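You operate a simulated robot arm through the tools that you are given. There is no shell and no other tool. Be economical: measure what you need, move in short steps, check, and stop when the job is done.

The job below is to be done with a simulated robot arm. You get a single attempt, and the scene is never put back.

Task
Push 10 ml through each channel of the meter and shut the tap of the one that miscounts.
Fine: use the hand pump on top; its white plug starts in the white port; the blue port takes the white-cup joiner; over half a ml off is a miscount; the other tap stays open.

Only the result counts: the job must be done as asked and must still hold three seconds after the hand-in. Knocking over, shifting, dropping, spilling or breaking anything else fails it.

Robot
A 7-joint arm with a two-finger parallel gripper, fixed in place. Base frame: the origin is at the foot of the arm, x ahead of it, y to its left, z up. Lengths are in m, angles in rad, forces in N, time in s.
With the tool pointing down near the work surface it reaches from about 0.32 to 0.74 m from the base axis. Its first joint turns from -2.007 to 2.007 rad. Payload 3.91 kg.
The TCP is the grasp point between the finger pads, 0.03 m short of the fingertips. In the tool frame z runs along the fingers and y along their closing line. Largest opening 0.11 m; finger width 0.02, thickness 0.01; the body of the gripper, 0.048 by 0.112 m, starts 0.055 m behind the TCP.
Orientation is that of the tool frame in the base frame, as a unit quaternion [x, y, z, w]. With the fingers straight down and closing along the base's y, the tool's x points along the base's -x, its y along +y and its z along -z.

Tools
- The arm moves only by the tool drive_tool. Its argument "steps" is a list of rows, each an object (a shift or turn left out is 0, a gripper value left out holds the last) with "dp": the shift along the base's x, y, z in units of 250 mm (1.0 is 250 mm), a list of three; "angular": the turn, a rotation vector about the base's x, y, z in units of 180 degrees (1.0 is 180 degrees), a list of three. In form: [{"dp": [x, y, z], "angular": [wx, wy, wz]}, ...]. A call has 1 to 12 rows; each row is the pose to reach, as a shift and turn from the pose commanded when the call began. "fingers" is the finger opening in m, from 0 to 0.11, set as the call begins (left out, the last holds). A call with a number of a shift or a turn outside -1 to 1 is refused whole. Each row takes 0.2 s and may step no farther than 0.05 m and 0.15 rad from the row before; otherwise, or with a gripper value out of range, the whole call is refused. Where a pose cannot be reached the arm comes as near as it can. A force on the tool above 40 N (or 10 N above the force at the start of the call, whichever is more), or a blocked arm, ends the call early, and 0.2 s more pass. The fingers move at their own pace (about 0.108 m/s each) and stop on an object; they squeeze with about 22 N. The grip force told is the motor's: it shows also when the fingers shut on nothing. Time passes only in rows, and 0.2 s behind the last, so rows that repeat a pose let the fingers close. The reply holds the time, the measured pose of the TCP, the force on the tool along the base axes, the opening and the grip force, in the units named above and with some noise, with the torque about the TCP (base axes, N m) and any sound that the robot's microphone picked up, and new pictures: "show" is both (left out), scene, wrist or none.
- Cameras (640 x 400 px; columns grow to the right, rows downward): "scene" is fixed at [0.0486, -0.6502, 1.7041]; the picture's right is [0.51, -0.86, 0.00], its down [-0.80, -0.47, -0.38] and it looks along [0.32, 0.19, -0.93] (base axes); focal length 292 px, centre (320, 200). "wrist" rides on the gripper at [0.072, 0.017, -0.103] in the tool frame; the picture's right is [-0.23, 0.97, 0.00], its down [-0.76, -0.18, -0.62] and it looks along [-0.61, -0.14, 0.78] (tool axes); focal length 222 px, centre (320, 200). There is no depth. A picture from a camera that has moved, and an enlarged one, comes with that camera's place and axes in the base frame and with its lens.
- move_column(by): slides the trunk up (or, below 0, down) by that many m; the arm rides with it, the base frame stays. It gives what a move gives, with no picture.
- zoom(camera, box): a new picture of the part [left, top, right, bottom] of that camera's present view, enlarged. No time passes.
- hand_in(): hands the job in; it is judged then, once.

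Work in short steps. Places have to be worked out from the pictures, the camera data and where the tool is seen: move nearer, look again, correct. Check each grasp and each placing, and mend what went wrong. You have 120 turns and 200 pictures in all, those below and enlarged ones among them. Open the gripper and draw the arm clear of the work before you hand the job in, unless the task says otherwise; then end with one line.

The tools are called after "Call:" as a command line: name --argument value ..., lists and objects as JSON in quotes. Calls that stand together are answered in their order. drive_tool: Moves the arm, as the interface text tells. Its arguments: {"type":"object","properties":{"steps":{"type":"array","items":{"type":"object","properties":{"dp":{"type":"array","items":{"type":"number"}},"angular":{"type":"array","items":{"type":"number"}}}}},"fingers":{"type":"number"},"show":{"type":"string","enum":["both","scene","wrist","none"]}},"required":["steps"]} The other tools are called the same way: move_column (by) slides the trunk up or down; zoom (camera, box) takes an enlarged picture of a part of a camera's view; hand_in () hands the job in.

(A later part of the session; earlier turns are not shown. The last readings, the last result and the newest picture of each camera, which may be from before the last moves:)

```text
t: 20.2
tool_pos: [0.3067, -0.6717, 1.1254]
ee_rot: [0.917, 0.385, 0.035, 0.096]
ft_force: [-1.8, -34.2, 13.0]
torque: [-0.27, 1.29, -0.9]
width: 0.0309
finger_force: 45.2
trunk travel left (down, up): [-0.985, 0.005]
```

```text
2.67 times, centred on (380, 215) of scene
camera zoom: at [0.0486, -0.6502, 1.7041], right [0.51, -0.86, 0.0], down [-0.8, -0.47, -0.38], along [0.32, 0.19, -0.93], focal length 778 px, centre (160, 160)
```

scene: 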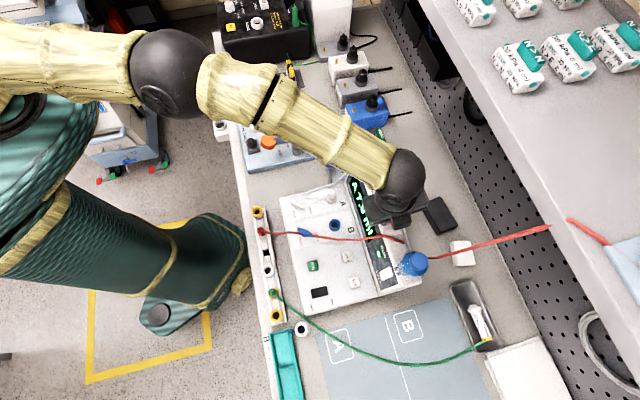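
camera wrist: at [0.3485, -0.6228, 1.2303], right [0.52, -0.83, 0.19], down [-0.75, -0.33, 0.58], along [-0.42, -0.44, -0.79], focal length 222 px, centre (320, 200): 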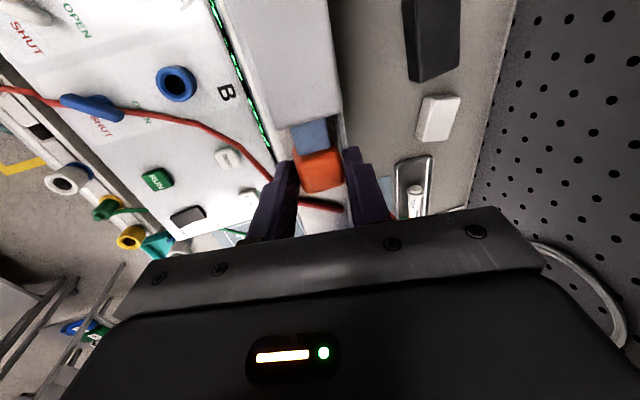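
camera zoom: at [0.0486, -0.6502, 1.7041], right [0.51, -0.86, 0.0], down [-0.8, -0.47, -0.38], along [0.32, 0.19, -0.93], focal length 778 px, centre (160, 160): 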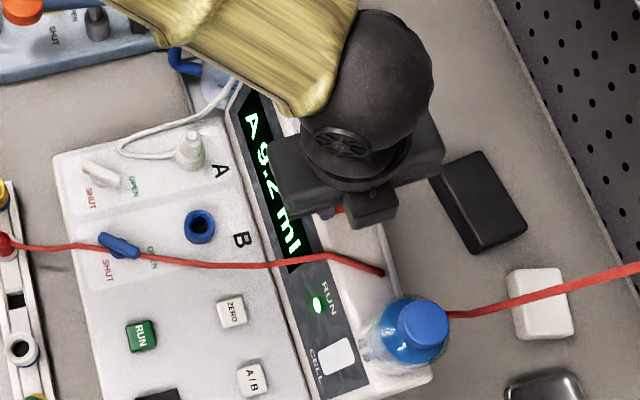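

A stops at 9.2 ml with the plunger hard home, but I must be sure the draw was a full 10 ml, as the arm's reach ended there. I release, raise and re-tilt further so I can draw the plunger to its true stop.

Call:
drive_tool --steps '[{"dp": [-0.012, -0.012, 0]}, {"dp": [-0.012, -0.012, 0]}, {"dp": [-0.012, -0.012, 0.01]}, {"dp": [-0.012, -0.012, 0.1]}, {"dp": [-0.012, -0.012, 0.2]}, {"dp": [-0.012, -0.012, 0.2], "angular": [-0.0225, -0.0225, 0]}]' --fingers 0.05 --show "wrist"

Call:
zoom --camera "wrist" --box '[220, 60, 420, 220]'

```text
t: 21.6
tool_pos: [0.3043, -0.669, 1.1762]
ee_rot: [0.912, 0.382, 0.057, 0.138]
ft_force: [-0.4, 0.3, -0.2]
torque: [0.02, -0.01, -0.02]
width: 0.0503
finger_force: 0.0
trunk travel left (down, up): [-0.985, 0.005]
camera wrist: at [0.3448, -0.6057, 1.2799], right [0.5, -0.81, 0.29], down [-0.79, -0.29, 0.54], along [-0.36, -0.5, -0.79], focal length 222 px, centre (320, 200)
```

wrist: 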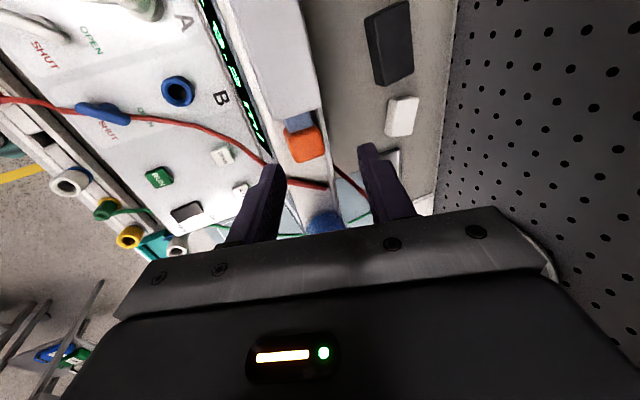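

```text
2.50 times, centred on (320, 140) of wrist
camera zoom: at [0.3448, -0.6057, 1.2799], right [0.5, -0.81, 0.29], down [-0.79, -0.29, 0.54], along [-0.36, -0.5, -0.79], focal length 555 px, centre (320, 350)
```

zoom: 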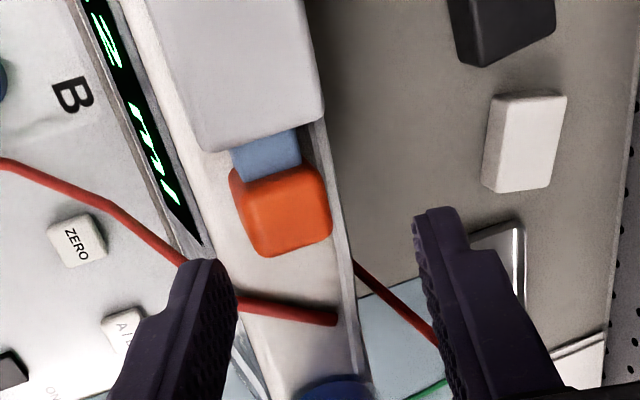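

Hose sits as before and the knob is home. Descend straight and grip again.

Call:
drive_tool --steps '[{"dp": [0, 0, -0.1]}, {"dp": [0, 0, -0.2]}]' --show "none"

Call:
drive_tool --steps '[{"dp": [0, 0, 0]}, {"dp": [0, 0, 0]}, {"dp": [0, 0, 0]}]' --fingers 0.015 --show "wrist"

```text
t: 22.2
tool_pos: [0.3042, -0.6693, 1.1255]
ee_rot: [0.912, 0.382, 0.057, 0.139]
ft_force: [0.7, 1.2, 0.7]
torque: [0.02, -0.01, 0.01]
width: 0.0499
finger_force: 0.0
trunk travel left (down, up): [-0.985, 0.005]
```

```text
t: 23.0
tool_pos: [0.3073, -0.6699, 1.1261]
ee_rot: [0.912, 0.381, 0.056, 0.139]
ft_force: [8.6, -9.7, 8.4]
torque: [0.78, 0.37, -0.26]
width: 0.0331
finger_force: 45.0
trunk travel left (down, up): [-0.985, 0.005]
camera wrist: at [0.3466, -0.6063, 1.2303], right [0.5, -0.81, 0.29], down [-0.79, -0.29, 0.54], along [-0.36, -0.5, -0.79], focal length 222 px, centre (320, 200)
```

wrist: 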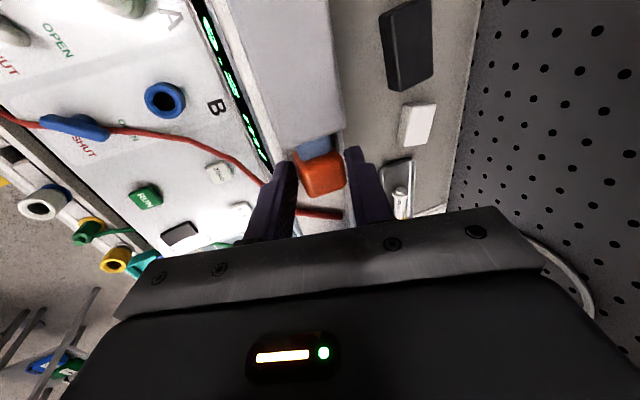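

Gripped at home position (0.3073,-0.6699). Pull 42 mm, slowly.

Call:
drive_tool --steps '[{"dp": [-0.015, -0.0148, 0]}, {"dp": [-0.03, -0.0296, 0]}, {"dp": [-0.045, -0.0444, 0]}, {"dp": [-0.06, -0.0592, 0]}, {"dp": [-0.075, -0.074, 0]}, {"dp": [-0.09, -0.0888, 0]}, {"dp": [-0.105, -0.1036, 0]}, {"dp": [-0.12, -0.118, 0]}]' --show "none"

Call:
drive_tool --steps '[{"dp": [-0.0086, -0.0084, 0]}, {"dp": [-0.0172, -0.0168, 0]}, {"dp": [-0.0258, -0.0252, 0]}, {"dp": [-0.0258, -0.0252, 0]}]' --show "wrist"

Call:
zoom --camera "wrist" --box '[220, 0, 420, 220]'

```text
t: 24.8
tool_pos: [0.2769, -0.6999, 1.1267]
ee_rot: [0.912, 0.382, 0.056, 0.139]
ft_force: [11.9, -11.5, 18.0]
torque: [0.58, 0.29, -0.22]
width: 0.0333
finger_force: 44.7
trunk travel left (down, up): [-0.985, 0.005]
```

```text
t: 25.8
tool_pos: [0.2734, -0.703, 1.1266]
ee_rot: [0.912, 0.383, 0.057, 0.138]
ft_force: [22.5, 0.8, 21.8]
torque: [0.69, 0.28, 0.18]
width: 0.033
finger_force: 45.6
trunk travel left (down, up): [-0.985, 0.005]
camera wrist: at [0.3139, -0.6389, 1.2304], right [0.51, -0.81, 0.29], down [-0.79, -0.29, 0.54], along [-0.36, -0.5, -0.79], focal length 222 px, centre (320, 200)
```

wrist: 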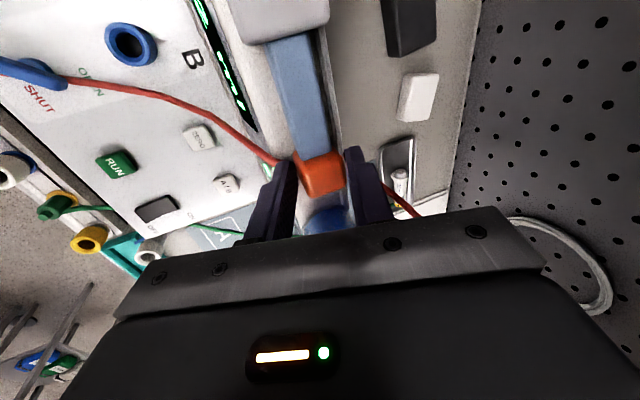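

```text
1.82 times, centred on (320, 110) of wrist
camera zoom: at [0.3139, -0.6389, 1.2304], right [0.51, -0.81, 0.29], down [-0.79, -0.29, 0.54], along [-0.36, -0.5, -0.79], focal length 404 px, centre (320, 364)
```

zoom: 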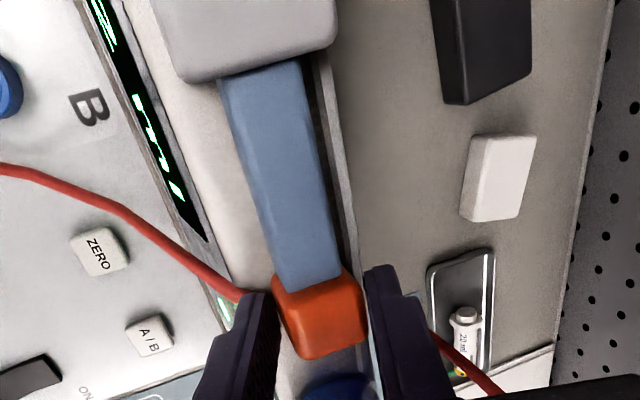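

It lags the command with 16 N: looks like the stop. One more 4 mm nudge to confirm.

Call:
drive_tool --steps '[{"dp": [-0.0057, -0.0056, 0]}, {"dp": [-0.0115, -0.0112, 0]}, {"dp": [-0.0115, -0.0112, 0]}]' --show "none"

```text
t: 26.6
tool_pos: [0.2726, -0.7039, 1.1252]
ee_rot: [0.912, 0.382, 0.057, 0.138]
ft_force: [29.1, 11.9, 17.2]
torque: [1.1, -0.17, -0.01]
width: 0.0333
finger_force: 44.9
trunk travel left (down, up): [-0.985, 0.005]
```

Confirmed hard stop (29 N, no motion): full draw. I push all the way back in; the count should rise by A's value for a full 10 ml.

Call:
drive_tool --steps '[{"dp": [0.018, 0.0178, 0]}, {"dp": [0.036, 0.0356, 0]}, {"dp": [0.054, 0.0534, 0]}, {"dp": [0.072, 0.0712, 0]}, {"dp": [0.09, 0.089, 0]}, {"dp": [0.108, 0.1068, 0]}, {"dp": [0.126, 0.1246, 0]}, {"dp": [0.138, 0.136, 0]}, {"dp": [0.15, 0.148, 0]}, {"dp": [0.158, 0.156, 0]}, {"dp": [0.165, 0.163, 0]}]' --show "none"

Call:
zoom --camera "scene" --box '[320, 140, 440, 290]'

```text
t: 29.0
tool_pos: [0.3057, -0.671, 1.1272]
ee_rot: [0.913, 0.38, 0.056, 0.139]
ft_force: [-1.9, -16.6, 11.9]
torque: [1.21, -0.11, -0.23]
width: 0.0331
finger_force: 45.5
trunk travel left (down, up): [-0.985, 0.005]
```

```text
2.67 times, centred on (380, 215) of scene
camera zoom: at [0.0486, -0.6502, 1.7041], right [0.51, -0.86, 0.0], down [-0.8, -0.47, -0.38], along [0.32, 0.19, -0.93], focal length 778 px, centre (160, 160)
```

zoom: 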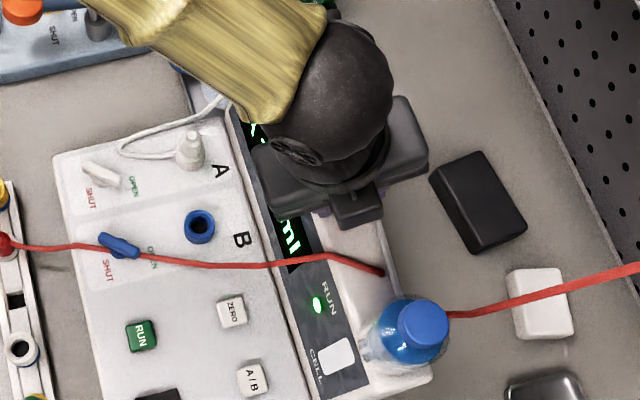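

Seat it, then release and rise to read the display.

Call:
drive_tool --steps '[{"dp": [0.008, 0.008, 0]}, {"dp": [0.014, 0.014, 0]}, {"dp": [0.0, 0.0, 0]}]' --show "none"

Call:
drive_tool --steps '[{"dp": [0, 0, 0]}, {"dp": [0, 0, 0]}, {"dp": [0, 0, 0.1]}, {"dp": [0, 0, 0.2]}, {"dp": [0, 0, 0.4]}, {"dp": [0, 0, 0.5], "angular": [0.03, 0.03, 0]}, {"dp": [-0.05, 0.1, 0.5], "angular": [0.06, 0.06, 0]}]' --fingers 0.055 --show "wrist"

Call:
zoom --camera "scene" --box '[320, 140, 440, 290]'

```text
t: 29.8
tool_pos: [0.3065, -0.6686, 1.1263]
ee_rot: [0.912, 0.381, 0.056, 0.139]
ft_force: [-4.2, -20.2, 13.0]
torque: [-0.41, 1.68, -0.57]
width: 0.0331
finger_force: 45.1
trunk travel left (down, up): [-0.985, 0.005]
```

```text
t: 31.4
tool_pos: [0.2918, -0.6408, 1.2515]
ee_rot: [0.922, 0.386, 0.006, 0.016]
ft_force: [0.1, 0.2, -0.3]
torque: [-0.02, 0.0, 0.0]
width: 0.055
finger_force: 0.1
trunk travel left (down, up): [-0.985, 0.005]
camera wrist: at [0.3531, -0.5968, 1.3561], right [0.53, -0.84, 0.03], down [-0.67, -0.4, 0.62], along [-0.51, -0.35, -0.78], focal length 222 px, centre (320, 200)
```

wrist: 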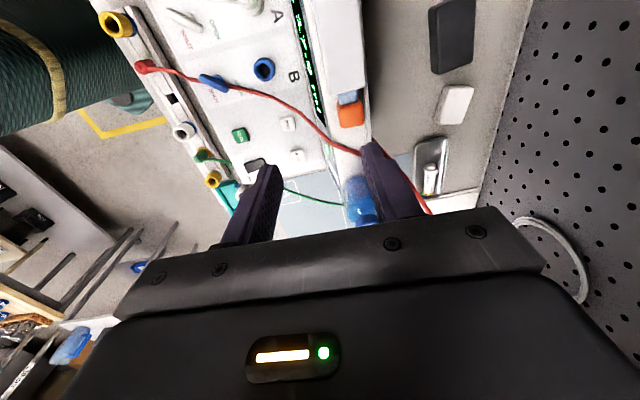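

```text
2.67 times, centred on (380, 215) of scene
camera zoom: at [0.0486, -0.6502, 1.7041], right [0.51, -0.86, 0.0], down [-0.8, -0.47, -0.38], along [0.32, 0.19, -0.93], focal length 778 px, centre (160, 160)
```

zoom: 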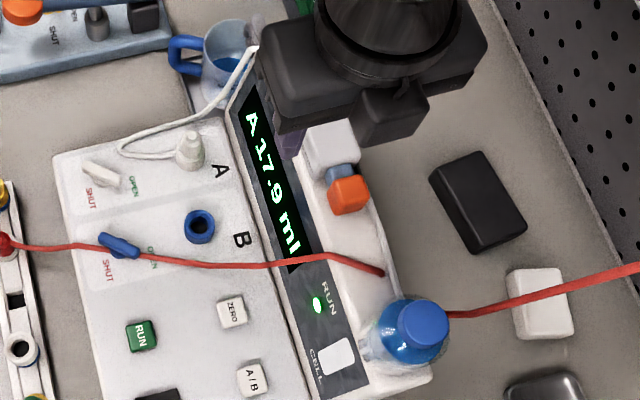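

A's counter shows 17.9, so the second full stroke gave only 8.7 (first 9.2): A looks low, but B must be measured. Next the joiner: I square the tool, turn it back and go over the rail.

Call:
drive_tool --steps '[{"dp": [-0.05, 0.05, 0.0], "angular": [0.0075, 0.0075, 0]}, {"dp": [-0.15, 0.15, 0.0], "angular": [0.0075, 0.0075, 0]}]' --show "none"

Call:
drive_tool --steps '[{"dp": [-0.06, 0.04, 0], "angular": [0, 0, 0.0455]}, {"dp": [-0.12, 0.08, 0], "angular": [0, 0, 0.091]}, {"dp": [-0.18, 0.12, 0], "angular": [0, 0, 0.1365]}, {"dp": [-0.24, 0.16, 0], "angular": [0, 0, 0.182]}, {"dp": [-0.3, 0.2, 0], "angular": [0, 0, 0.2275]}, {"dp": [-0.36, 0.25, 0], "angular": [0, 0, 0.273]}, {"dp": [-0.42, 0.3, -0.05], "angular": [0, 0, 0.3185]}, {"dp": [-0.5, 0.35, -0.15], "angular": [0, 0, 0.364]}, {"dp": [-0.56, 0.4, -0.3], "angular": [0, 0, 0.4095]}, {"dp": [-0.62, 0.45, -0.45], "angular": [0, 0, 0.455]}, {"dp": [-0.7, 0.5, -0.6], "angular": [0, 0, 0.5]}, {"dp": [-0.72, 0.51, -0.75], "angular": [0, 0, 0.5]}]' --show "both"

```text
t: 32.0
tool_pos: [0.2561, -0.6011, 1.2517]
ee_rot: [0.923, 0.386, 0.0, 0.001]
ft_force: [-0.5, 0.0, -0.2]
torque: [-0.02, -0.02, 0.0]
width: 0.0549
finger_force: 0.0
trunk travel left (down, up): [-0.985, 0.005]
```

```text
t: 34.6
tool_pos: [0.0787, -0.4798, 1.0654]
ee_rot: [0.379, 0.925, 0.0, 0.0]
ft_force: [-0.5, 0.0, -0.4]
torque: [0.02, -0.01, 0.0]
width: 0.0549
finger_force: 0.1
trunk travel left (down, up): [-0.985, 0.005]
camera wrist: at [0.0379, -0.4153, 1.1676], right [0.84, 0.54, 0.0], down [0.42, -0.66, 0.62], along [0.33, -0.53, -0.78], focal length 222 px, centre (320, 200)
```

scene: 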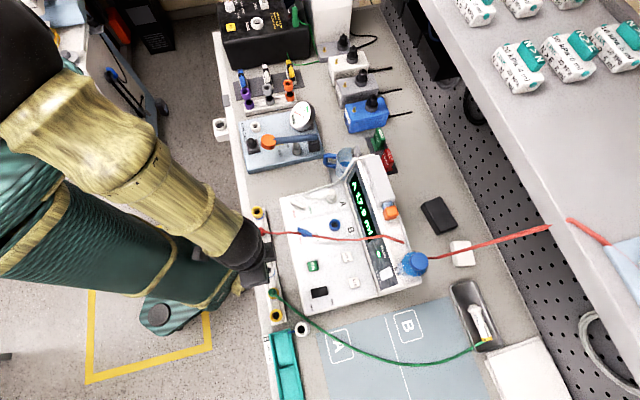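
wrist: 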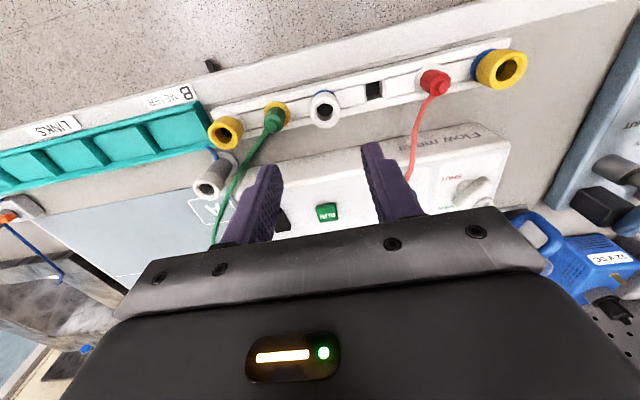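

Enlarge the rail and the label.

Call:
zoom --camera "wrist" --box '[240, 50, 420, 170]'

Call:
zoom --camera "wrist" --box '[0, 60, 260, 220]'

Call:
zoom --camera "scene" --box '[320, 140, 440, 220]'

```text
3.33 times, centred on (330, 110) of wrist
camera zoom: at [0.0379, -0.4153, 1.1676], right [0.84, 0.54, 0.0], down [0.42, -0.66, 0.62], along [0.33, -0.53, -0.78], focal length 740 px, centre (287, 500)
```

zoom: 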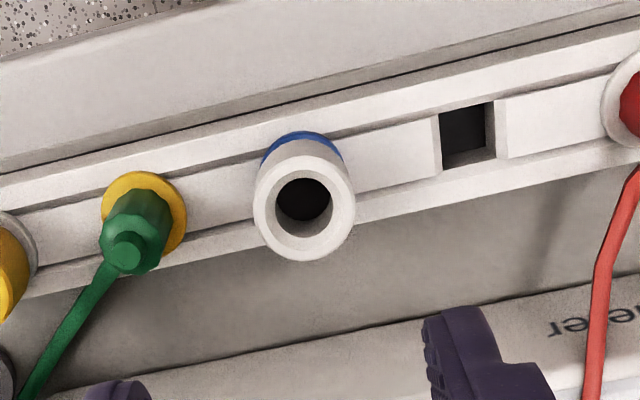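

```text
2.46 times, centred on (130, 140) of wrist
camera zoom: at [0.0379, -0.4153, 1.1676], right [0.84, 0.54, 0.0], down [0.42, -0.66, 0.62], along [0.33, -0.53, -0.78], focal length 547 px, centre (788, 348)
```

zoom: 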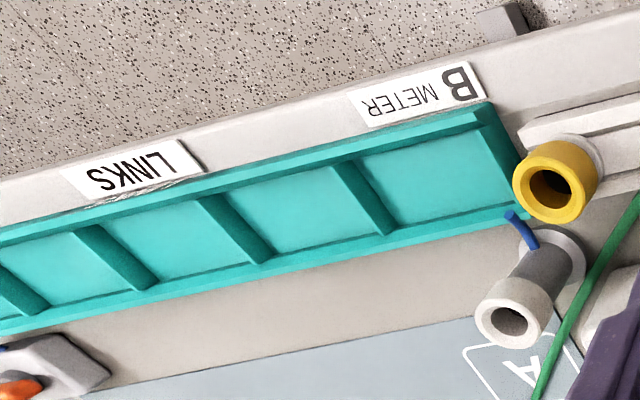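

```text
5.00 times, centred on (380, 180) of scene
camera zoom: at [0.0486, -0.6502, 1.7041], right [0.51, -0.86, 0.0], down [-0.8, -0.47, -0.38], along [0.32, 0.19, -0.93], focal length 1459 px, centre (20, 300)
```

zoom: 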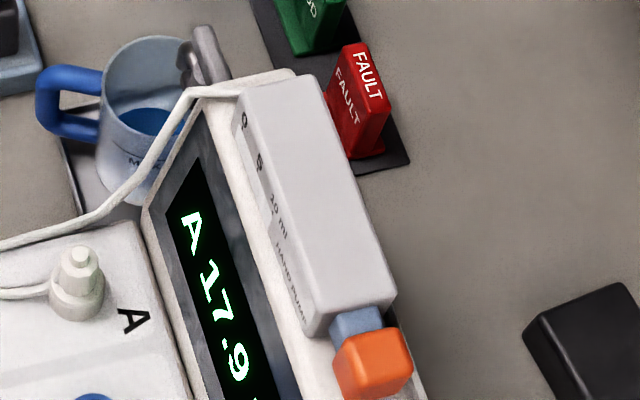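

Cup is ~30 mm across with its top near z≈0.93, standing ~60 mm tall. I narrow the fingers and come to just above it to check centring.

Call:
drive_tool --steps '[{"dp": [0, 0.02, -0.15]}, {"dp": [-0.002, 0.021, -0.3]}, {"dp": [-0.002, 0.021, -0.34]}]' --fingers 0.046 --show "wrist"

Call:
zoom --camera "wrist" --box '[220, 80, 420, 220]'

Call:
zoom --camera "scene" --box '[230, 220, 330, 320]'

```text
t: 35.4
tool_pos: [0.0777, -0.4715, 0.9763]
ee_rot: [0.379, 0.925, 0.0, 0.0]
ft_force: [-0.5, -0.9, 0.1]
torque: [0.04, 0.0, 0.01]
width: 0.0461
finger_force: 0.1
trunk travel left (down, up): [-0.985, 0.005]
camera wrist: at [0.0378, -0.4084, 1.0809], right [0.85, 0.53, 0.0], down [0.42, -0.66, 0.62], along [0.33, -0.53, -0.78], focal length 222 px, centre (320, 200)
```

wrist: 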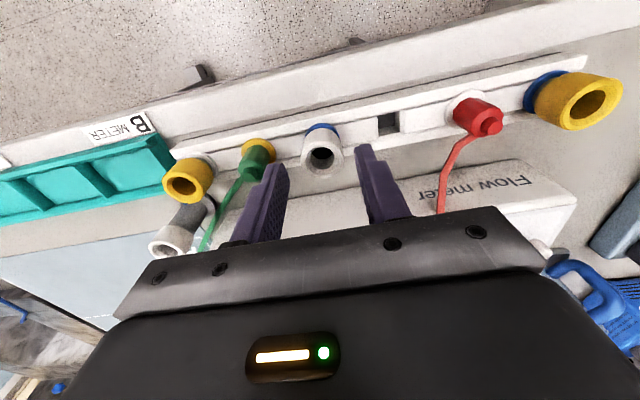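

```text
2.86 times, centred on (320, 150) of wrist
camera zoom: at [0.0378, -0.4084, 1.0809], right [0.85, 0.53, 0.0], down [0.42, -0.66, 0.62], along [0.33, -0.53, -0.78], focal length 635 px, centre (320, 343)
```

zoom: 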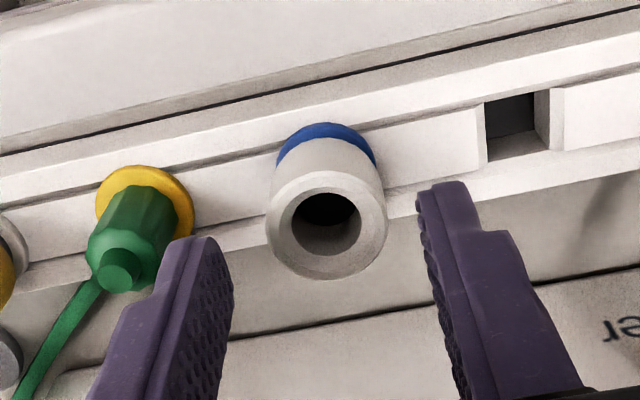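

```text
4.00 times, centred on (280, 270) of scene
camera zoom: at [0.0486, -0.6502, 1.7041], right [0.51, -0.86, 0.0], down [-0.8, -0.47, -0.38], along [0.32, 0.19, -0.93], focal length 1167 px, centre (480, -80)
```

zoom: 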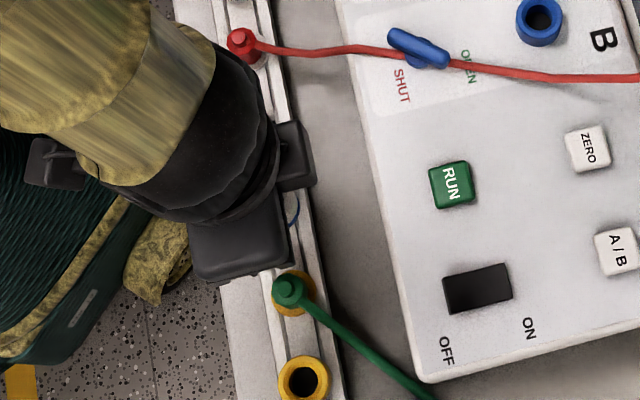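

The cup is centred under the fingers (top z≈0.94). I go down to TCP z≈0.922 and check force before closing.

Call:
drive_tool --steps '[{"dp": [0.002, -0.002, -0.1]}, {"dp": [0.003, -0.003, -0.215]}]' --show "wrist"

```text
t: 36.0
tool_pos: [0.0773, -0.4739, 0.9334]
ee_rot: [0.38, 0.925, 0.002, -0.001]
ft_force: [-1.9, 8.8, 18.0]
torque: [-0.14, 0.3, -0.02]
width: 0.044
finger_force: 0.2
trunk travel left (down, up): [-0.985, 0.005]
stopped in row 2: the force on the tool passed its limit at 122 N (the readings are from after the stop); the commanded pose is now the measured one
camera wrist: at [0.0371, -0.41, 1.0379], right [0.85, 0.53, 0.0], down [0.42, -0.66, 0.62], along [0.33, -0.52, -0.78], focal length 222 px, centre (320, 200)
```

wrist: 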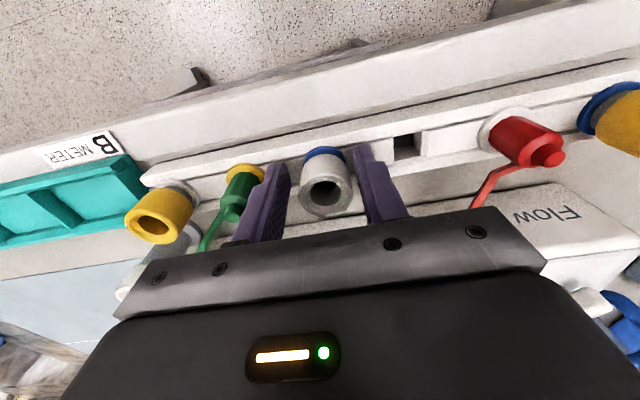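

Contact stopped me with the tips at ~0.903, probably the rail top. I back up 4 mm and inspect.

Call:
drive_tool --steps '[{"dp": [0, 0, 0.016]}]' --show "none"

Call:
zoom --camera "wrist" --box '[220, 80, 420, 220]'

Call:
zoom --camera "scene" --box '[230, 190, 350, 340]'

```text
t: 36.4
tool_pos: [0.0787, -0.4753, 0.9368]
ee_rot: [0.38, 0.925, 0.001, 0.0]
ft_force: [-0.5, 0.0, -0.1]
torque: [0.04, 0.0, -0.01]
width: 0.0459
finger_force: 0.0
trunk travel left (down, up): [-0.985, 0.005]
```

```text
2.86 times, centred on (320, 150) of wrist
camera zoom: at [0.0381, -0.4108, 1.0405], right [0.85, 0.53, 0.0], down [0.42, -0.66, 0.62], along [0.33, -0.52, -0.78], focal length 635 px, centre (320, 343)
```

zoom: 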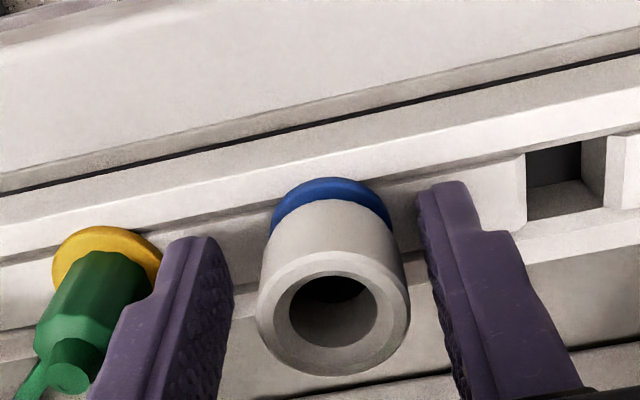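

```text
2.67 times, centred on (290, 265) of scene
camera zoom: at [0.0486, -0.6502, 1.7041], right [0.51, -0.86, 0.0], down [-0.8, -0.47, -0.38], along [0.32, 0.19, -0.93], focal length 778 px, centre (400, 27)
```

zoom: 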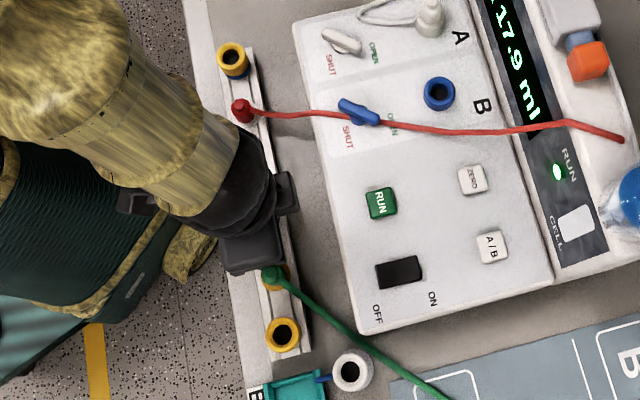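

Nothing moved; the fingers straddle the cup with ~30 mm overlap. Close.

Call:
drive_tool --steps '[{"dp": [0, 0, 0]}, {"dp": [0, 0, 0]}, {"dp": [0, 0, 0]}]' --fingers 0.015 --show "none"

Call:
zoom --camera "wrist" --box '[220, 80, 420, 220]'

```text
t: 37.2
tool_pos: [0.0787, -0.4754, 0.9372]
ee_rot: [0.379, 0.925, 0.001, 0.0]
ft_force: [-0.2, 0.2, -0.1]
torque: [-0.04, -0.01, 0.04]
width: 0.0283
finger_force: 22.4
trunk travel left (down, up): [-0.985, 0.005]
```

```text
2.86 times, centred on (320, 150) of wrist
camera zoom: at [0.038, -0.4108, 1.0408], right [0.85, 0.53, 0.0], down [0.42, -0.66, 0.62], along [0.33, -0.53, -0.78], focal length 635 px, centre (320, 343)
```

zoom: 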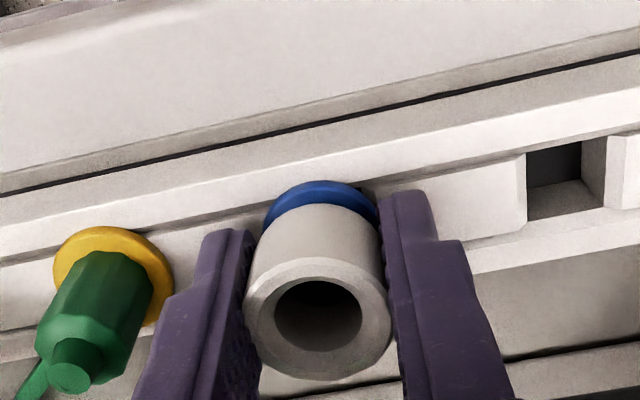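

Gripped at 28 mm with no side load. Lift straight up.

Call:
drive_tool --steps '[{"dp": [0, 0, 0.04]}, {"dp": [0, 0, 0.12]}, {"dp": [0, 0, 0.3]}, {"dp": [0, 0, 0.48]}, {"dp": [0, 0, 0.6]}]' --show "both"

Call:
zoom --camera "wrist" --box '[220, 60, 420, 220]'

```text
t: 38.4
tool_pos: [0.0756, -0.4747, 1.09]
ee_rot: [0.38, 0.925, 0.001, -0.001]
ft_force: [-0.4, -0.3, 0.1]
torque: [-0.01, -0.01, 0.02]
width: 0.0285
finger_force: 22.3
trunk travel left (down, up): [-0.985, 0.005]
camera wrist: at [0.0356, -0.4113, 1.1938], right [0.85, 0.53, 0.0], down [0.42, -0.66, 0.62], along [0.33, -0.52, -0.78], focal length 222 px, centre (320, 200)
```

scene: 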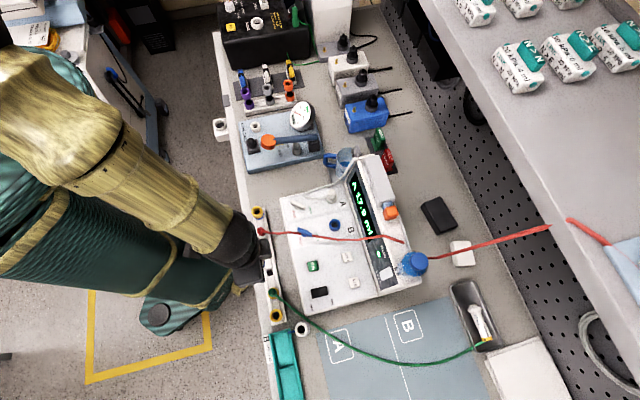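
wrist: 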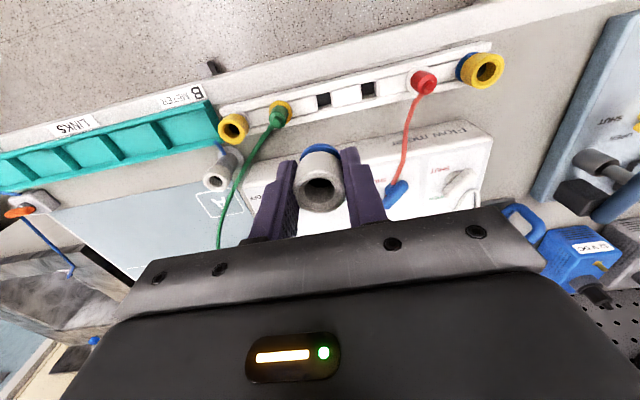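

```text
2.50 times, centred on (320, 140) of wrist
camera zoom: at [0.0356, -0.4113, 1.1938], right [0.85, 0.53, 0.0], down [0.42, -0.66, 0.62], along [0.33, -0.52, -0.78], focal length 555 px, centre (320, 350)
```

zoom: 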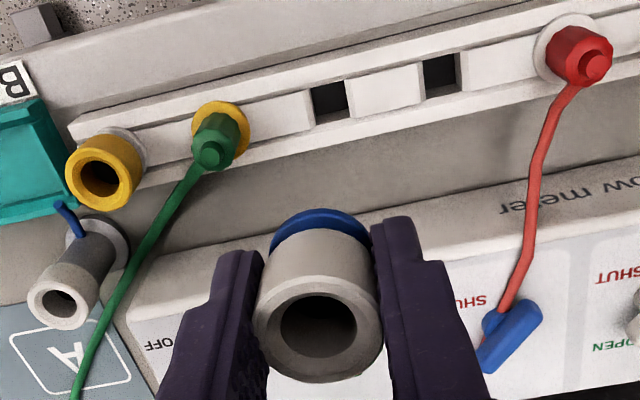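

The joiner is up. Carry it over port B (≈0.266,-0.5645) at a safe height.

Call:
drive_tool --steps '[{"dp": [0.1, -0.05, 0.03]}, {"dp": [0.26, -0.12, 0.03]}, {"dp": [0.42, -0.19, 0.03]}, {"dp": [0.58, -0.27, 0.03]}, {"dp": [0.72, -0.34, 0.0]}, {"dp": [0.76, -0.36, -0.08]}]' --show "both"

Call:
zoom --camera "wrist" --box '[220, 60, 420, 220]'

Call:
zoom --camera "scene" --box '[280, 160, 400, 260]'

```text
t: 39.8
tool_pos: [0.2661, -0.5643, 1.0669]
ee_rot: [0.379, 0.925, 0.002, -0.002]
ft_force: [-0.4, 0.7, 0.5]
torque: [0.06, 0.01, 0.02]
width: 0.0284
finger_force: 22.0
trunk travel left (down, up): [-0.985, 0.005]
camera wrist: at [0.2256, -0.5004, 1.171], right [0.85, 0.53, 0.0], down [0.42, -0.66, 0.62], along [0.33, -0.52, -0.78], focal length 222 px, centre (320, 200)
```

scene: 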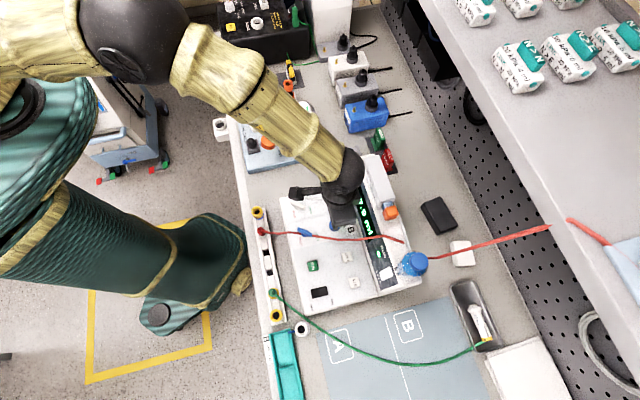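
wrist: 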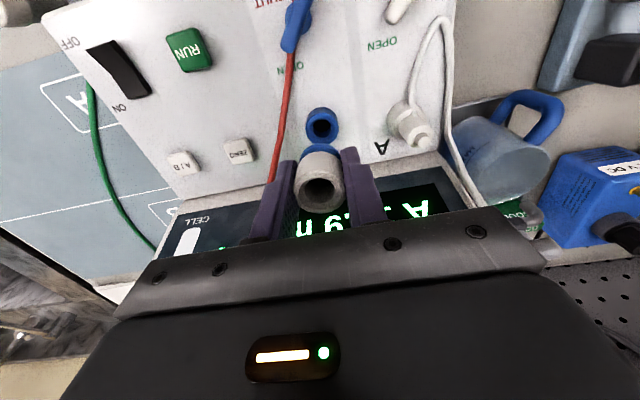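

```text
2.50 times, centred on (320, 140) of wrist
camera zoom: at [0.2256, -0.5004, 1.171], right [0.85, 0.53, 0.0], down [0.42, -0.66, 0.62], along [0.33, -0.52, -0.78], focal length 555 px, centre (320, 350)
```

zoom: 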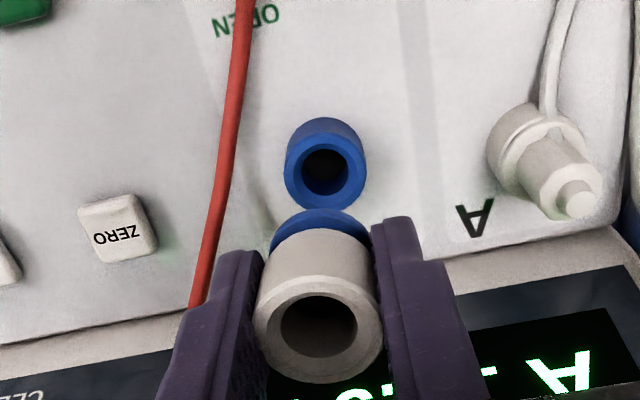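

```text
4.00 times, centred on (340, 210) of scene
camera zoom: at [0.0486, -0.6502, 1.7041], right [0.51, -0.86, 0.0], down [-0.8, -0.47, -0.38], along [0.32, 0.19, -0.93], focal length 1167 px, centre (240, 160)
```

zoom: 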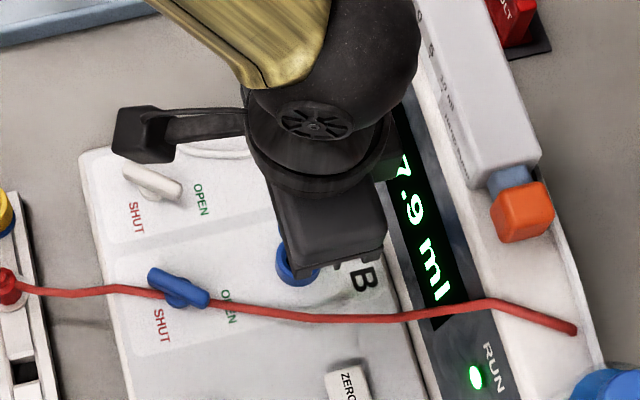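

Port B appears within a couple of mm below the joiner. I shift +1.5 mm along u, come down 25 mm and look again.

Call:
drive_tool --steps '[{"dp": [0.006, 0.003, -0.05]}, {"dp": [0.006, 0.003, -0.1]}]' --show "none"

Call:
zoom --camera "wrist" --box '[240, 60, 400, 220]'

```text
t: 40.4
tool_pos: [0.2691, -0.5632, 1.0416]
ee_rot: [0.379, 0.925, 0.001, 0.0]
ft_force: [0.4, 0.0, -0.1]
torque: [0.01, 0.0, -0.04]
width: 0.0284
finger_force: 22.2
trunk travel left (down, up): [-0.985, 0.005]
```

```text
2.50 times, centred on (320, 140) of wrist
camera zoom: at [0.2291, -0.4995, 1.1449], right [0.85, 0.53, 0.0], down [0.42, -0.66, 0.62], along [0.33, -0.53, -0.78], focal length 555 px, centre (320, 350)
```

zoom: 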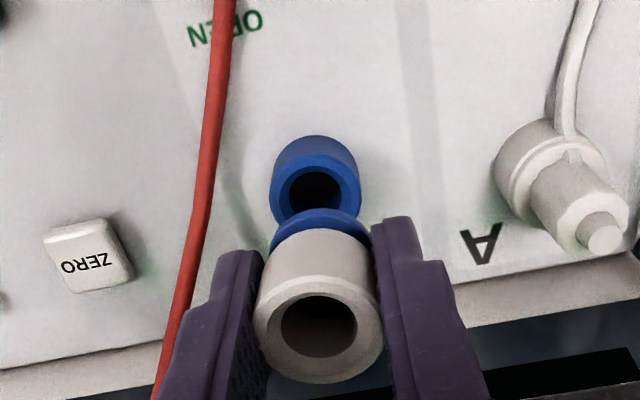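

Cross-checking a near-vertical earlier view gives port B at (0.269,-0.564), matching the tool now. I descend in small steps watching force.

Call:
drive_tool --steps '[{"dp": [0, 0, -0.02]}, {"dp": [0, 0, -0.04]}, {"dp": [0, 0, -0.06]}, {"dp": [0, 0, -0.08]}]' --show "none"

Call:
zoom --camera "wrist" --box '[240, 60, 400, 220]'

```text
t: 41.4
tool_pos: [0.2695, -0.5632, 1.0212]
ee_rot: [0.38, 0.925, 0.001, 0.0]
ft_force: [-0.8, 0.4, 0.0]
torque: [0.03, 0.02, 0.03]
width: 0.0285
finger_force: 22.3
trunk travel left (down, up): [-0.985, 0.005]
```

```text
2.50 times, centred on (320, 140) of wrist
camera zoom: at [0.2292, -0.4996, 1.125], right [0.85, 0.53, 0.0], down [0.42, -0.66, 0.62], along [0.33, -0.53, -0.78], focal length 555 px, centre (320, 350)
```

zoom: 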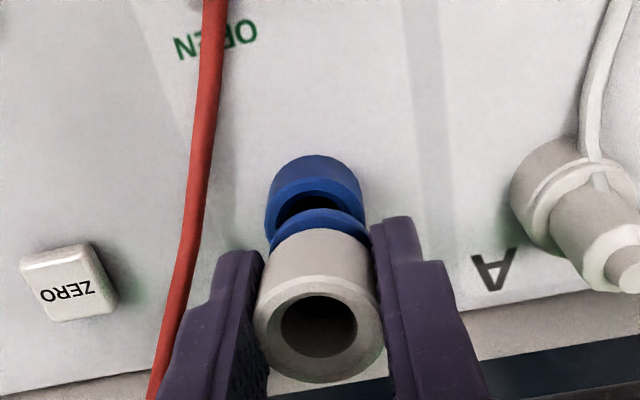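

No contact yet. Continue down 10 mm.

Call:
drive_tool --steps '[{"dp": [0, 0, -0.014]}, {"dp": [0, 0, -0.028]}, {"dp": [0, 0, -0.04]}]' --show "none"

Call:
zoom --camera "wrist" --box '[240, 60, 400, 220]'

```text
t: 42.2
tool_pos: [0.2695, -0.5635, 1.0113]
ee_rot: [0.379, 0.925, 0.001, -0.001]
ft_force: [-0.3, 0.2, -0.2]
torque: [-0.01, 0.0, 0.0]
width: 0.0282
finger_force: 21.2
trunk travel left (down, up): [-0.985, 0.005]
```

```text
2.50 times, centred on (320, 140) of wrist
camera zoom: at [0.2289, -0.5, 1.1154], right [0.85, 0.53, 0.0], down [0.42, -0.66, 0.62], along [0.33, -0.53, -0.78], focal length 555 px, centre (320, 350)
```

zoom: 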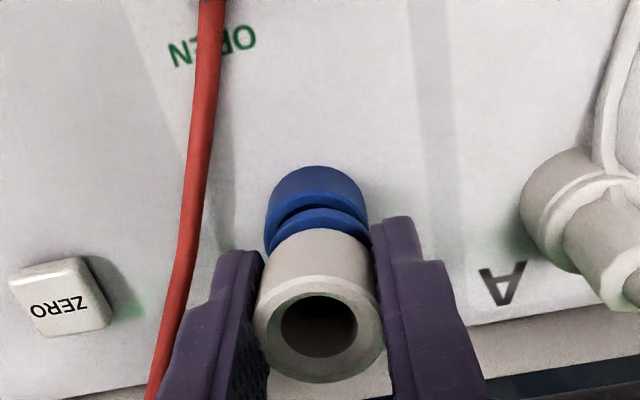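

Closing nicely; port is ~0.8 mm toward -u. Continue down 6 mm.

Call:
drive_tool --steps '[{"dp": [-0.002, -0.002, -0.012]}, {"dp": [-0.002, -0.002, -0.024]}]' --show "none"

Call:
zoom --camera "wrist" --box '[260, 80, 380, 220]'

```text
t: 42.8
tool_pos: [0.2686, -0.5658, 1.0051]
ee_rot: [0.38, 0.925, 0.001, -0.001]
ft_force: [-0.2, 0.3, -1.3]
torque: [0.01, 0.01, 0.01]
width: 0.0285
finger_force: 22.3
trunk travel left (down, up): [-0.985, 0.005]
```

```text
2.86 times, centred on (320, 150) of wrist
camera zoom: at [0.2283, -0.5008, 1.1094], right [0.85, 0.53, 0.0], down [0.42, -0.66, 0.62], along [0.33, -0.53, -0.78], focal length 635 px, centre (320, 343)
```

zoom: 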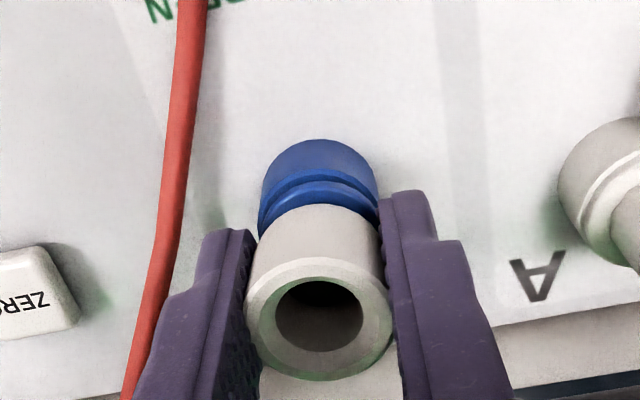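

Nearly mating, no force. Continue down 6 mm.

Call:
drive_tool --steps '[{"dp": [0, 0, -0.008]}, {"dp": [0, 0, -0.016]}, {"dp": [0, 0, -0.024]}]' --show "none"

Call:
zoom --camera "wrist" --box '[260, 80, 380, 220]'

```text
t: 43.6
tool_pos: [0.2683, -0.5626, 1.0026]
ee_rot: [0.379, 0.925, 0.0, 0.0]
ft_force: [0.7, 2.1, 11.4]
torque: [0.04, 0.05, 0.02]
width: 0.0286
finger_force: 22.7
trunk travel left (down, up): [-0.985, 0.005]
```

```text
2.86 times, centred on (320, 150) of wrist
camera zoom: at [0.2283, -0.4994, 1.1059], right [0.85, 0.53, 0.0], down [0.42, -0.66, 0.62], along [0.33, -0.53, -0.78], focal length 635 px, centre (320, 343)
```

zoom: 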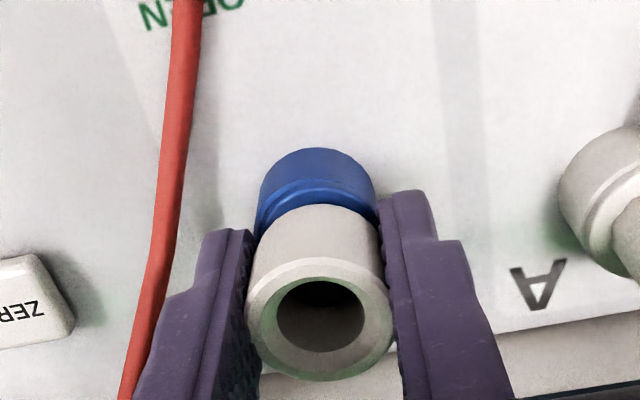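

Contact at 11 N; the flange meets the rim. I press a few mm more to see if it seats with a click.

Call:
drive_tool --steps '[{"dp": [0, 0, -0.008]}, {"dp": [0, 0, -0.016]}, {"dp": [0, 0, -0.022]}]' --show "none"

Call:
zoom --camera "wrist" --box '[260, 80, 380, 220]'

```text
t: 44.4
tool_pos: [0.2687, -0.5637, 0.9964]
ee_rot: [0.38, 0.925, 0.0, -0.001]
ft_force: [0.7, -2.4, 13.8]
torque: [-0.14, 0.01, -0.03]
width: 0.0291
finger_force: 22.2
trunk travel left (down, up): [-0.985, 0.005]
```

```text
2.86 times, centred on (320, 150) of wrist
camera zoom: at [0.2281, -0.4993, 1.0995], right [0.85, 0.53, 0.0], down [0.42, -0.66, 0.62], along [0.33, -0.53, -0.78], focal length 635 px, centre (320, 343)
```

zoom: 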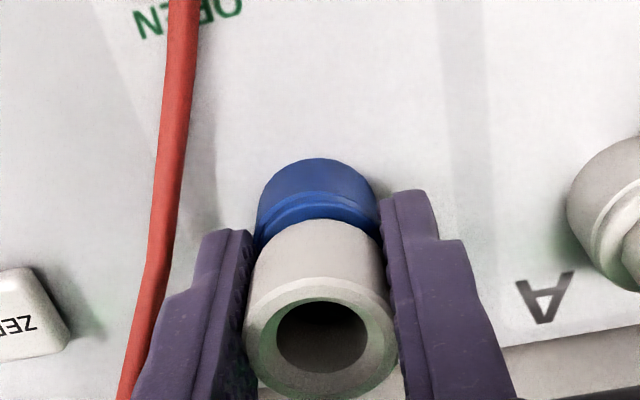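

The cup slid slightly in the grip, so the flange sits firmly on the rim. I open and check it stands seated.

Call:
drive_tool --steps '[{"dp": [0, 0, 0.01]}, {"dp": [0, 0, 0.01]}, {"dp": [0, 0, 0.1]}, {"dp": [0, 0, 0.28]}, {"dp": [-0.05, 0.05, 0.4]}]' --fingers 0.046 --show "none"

Call:
zoom --camera "wrist" --box '[240, 40, 440, 200]'

Call:
zoom --camera "scene" --box '[280, 160, 400, 260]'

```text
t: 45.6
tool_pos: [0.2564, -0.5495, 1.0961]
ee_rot: [0.379, 0.926, 0.001, 0.001]
ft_force: [-0.2, 1.3, -0.2]
torque: [0.01, 0.01, -0.01]
width: 0.0461
finger_force: 0.1
trunk travel left (down, up): [-0.985, 0.005]
```

```text
2.50 times, centred on (340, 120) of wrist
camera zoom: at [0.2164, -0.4854, 1.1997], right [0.85, 0.53, 0.0], down [0.42, -0.66, 0.62], along [0.33, -0.53, -0.78], focal length 555 px, centre (270, 400)
```

zoom: 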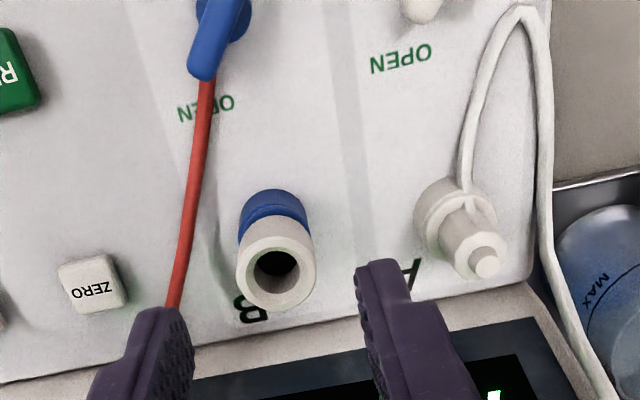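

```text
4.00 times, centred on (340, 210) of scene
camera zoom: at [0.0486, -0.6502, 1.7041], right [0.51, -0.86, 0.0], down [-0.8, -0.47, -0.38], along [0.32, 0.19, -0.93], focal length 1167 px, centre (240, 160)
```

zoom: 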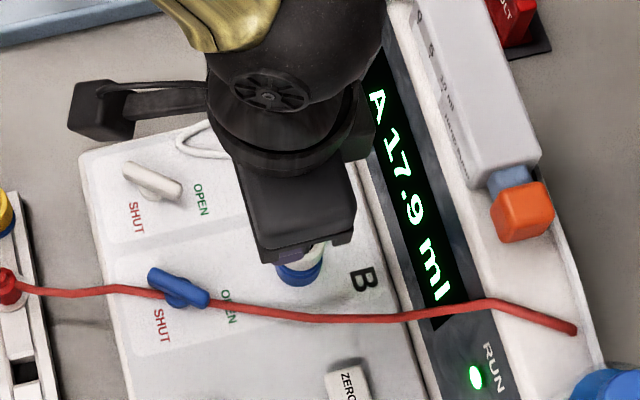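

The joiner stands upright on port B. Now move above the white plug in port A and look.

Call:
drive_tool --steps '[{"dp": [0.1, 0.05, 0.0]}, {"dp": [0.2, 0.09, 0.0]}, {"dp": [0.26, 0.13, 0.0]}]' --show "wrist"

Call:
zoom --camera "wrist" --box '[220, 40, 420, 200]'

```text
t: 46.4
tool_pos: [0.322, -0.5169, 1.0944]
ee_rot: [0.379, 0.925, 0.001, 0.0]
ft_force: [-0.3, -0.6, 1.0]
torque: [-0.04, 0.02, -0.01]
width: 0.0459
finger_force: 0.1
trunk travel left (down, up): [-0.985, 0.005]
camera wrist: at [0.2823, -0.4529, 1.1988], right [0.85, 0.53, 0.0], down [0.42, -0.66, 0.62], along [0.33, -0.53, -0.78], focal length 222 px, centre (320, 200)
```

wrist: 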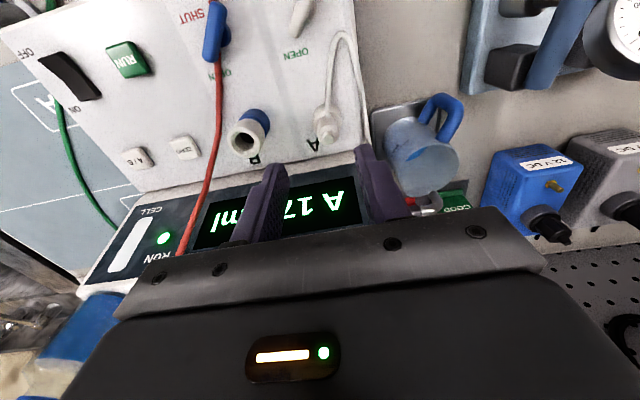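

```text
2.50 times, centred on (320, 120) of wrist
camera zoom: at [0.2823, -0.4529, 1.1988], right [0.85, 0.53, 0.0], down [0.42, -0.66, 0.62], along [0.33, -0.53, -0.78], focal length 555 px, centre (320, 400)
```

zoom: 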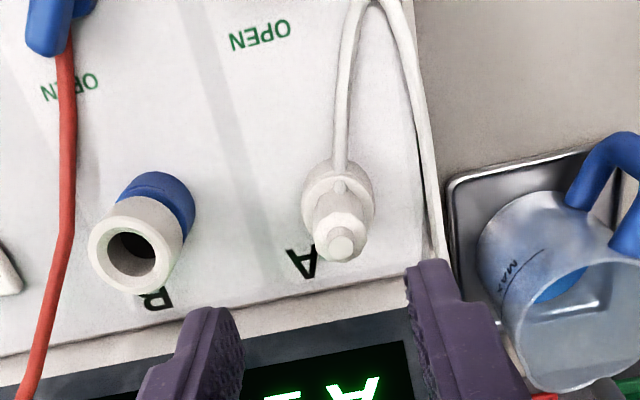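

The plug's nub triangulates to (0.332,-0.518,1.006). I narrow the fingers and come down above it.

Call:
drive_tool --steps '[{"dp": [0.04, -0.004, 0]}, {"dp": [0.04, -0.004, -0.12]}, {"dp": [0.04, -0.004, -0.2]}]' --fingers 0.036 --show "none"

Call:
zoom --camera "wrist" --box '[220, 60, 420, 220]'

```text
t: 47.2
tool_pos: [0.332, -0.5176, 1.0451]
ee_rot: [0.38, 0.925, 0.001, -0.001]
ft_force: [0.1, -0.3, 0.6]
torque: [0.03, -0.01, 0.0]
width: 0.0359
finger_force: 0.0
trunk travel left (down, up): [-0.985, 0.005]
```

```text
2.50 times, centred on (320, 140) of wrist
camera zoom: at [0.2922, -0.4541, 1.1488], right [0.85, 0.53, 0.0], down [0.42, -0.66, 0.62], along [0.33, -0.53, -0.78], focal length 555 px, centre (320, 350)
```

zoom: 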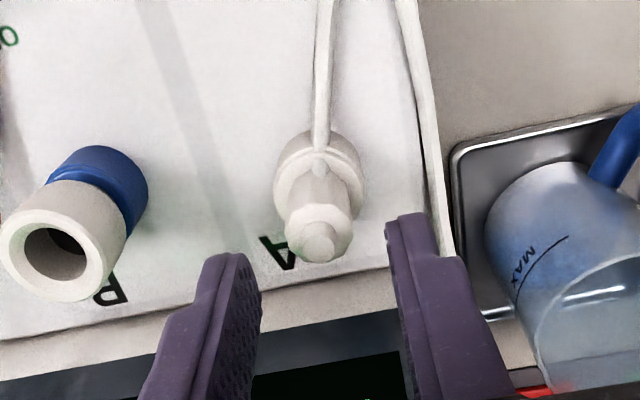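

Perfectly aligned. Descend to z≈1.010 and close on the plug body.

Call:
drive_tool --steps '[{"dp": [0, 0, -0.05]}, {"dp": [0, 0, -0.1]}, {"dp": [0, 0, -0.14]}]' --show "none"

Call:
zoom --camera "wrist" --box '[220, 60, 420, 220]'

```text
t: 48.0
tool_pos: [0.332, -0.5184, 1.0107]
ee_rot: [0.38, 0.925, 0.0, 0.0]
ft_force: [-0.3, -0.2, -0.2]
torque: [0.03, 0.03, 0.02]
width: 0.036
finger_force: 0.0
trunk travel left (down, up): [-0.985, 0.005]
```

```text
2.50 times, centred on (320, 140) of wrist
camera zoom: at [0.2905, -0.4552, 1.1142], right [0.85, 0.53, 0.0], down [0.42, -0.66, 0.62], along [0.33, -0.52, -0.78], focal length 555 px, centre (320, 350)
```

zoom: 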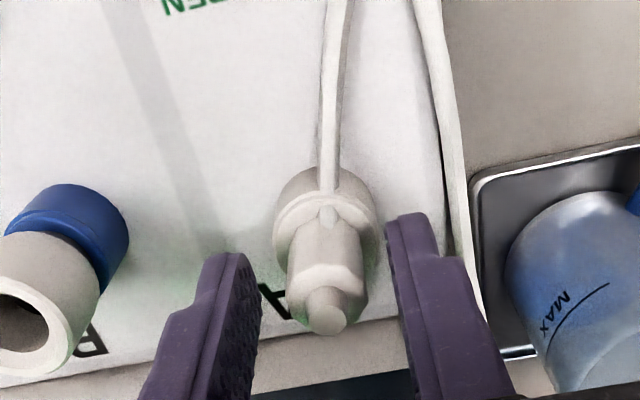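

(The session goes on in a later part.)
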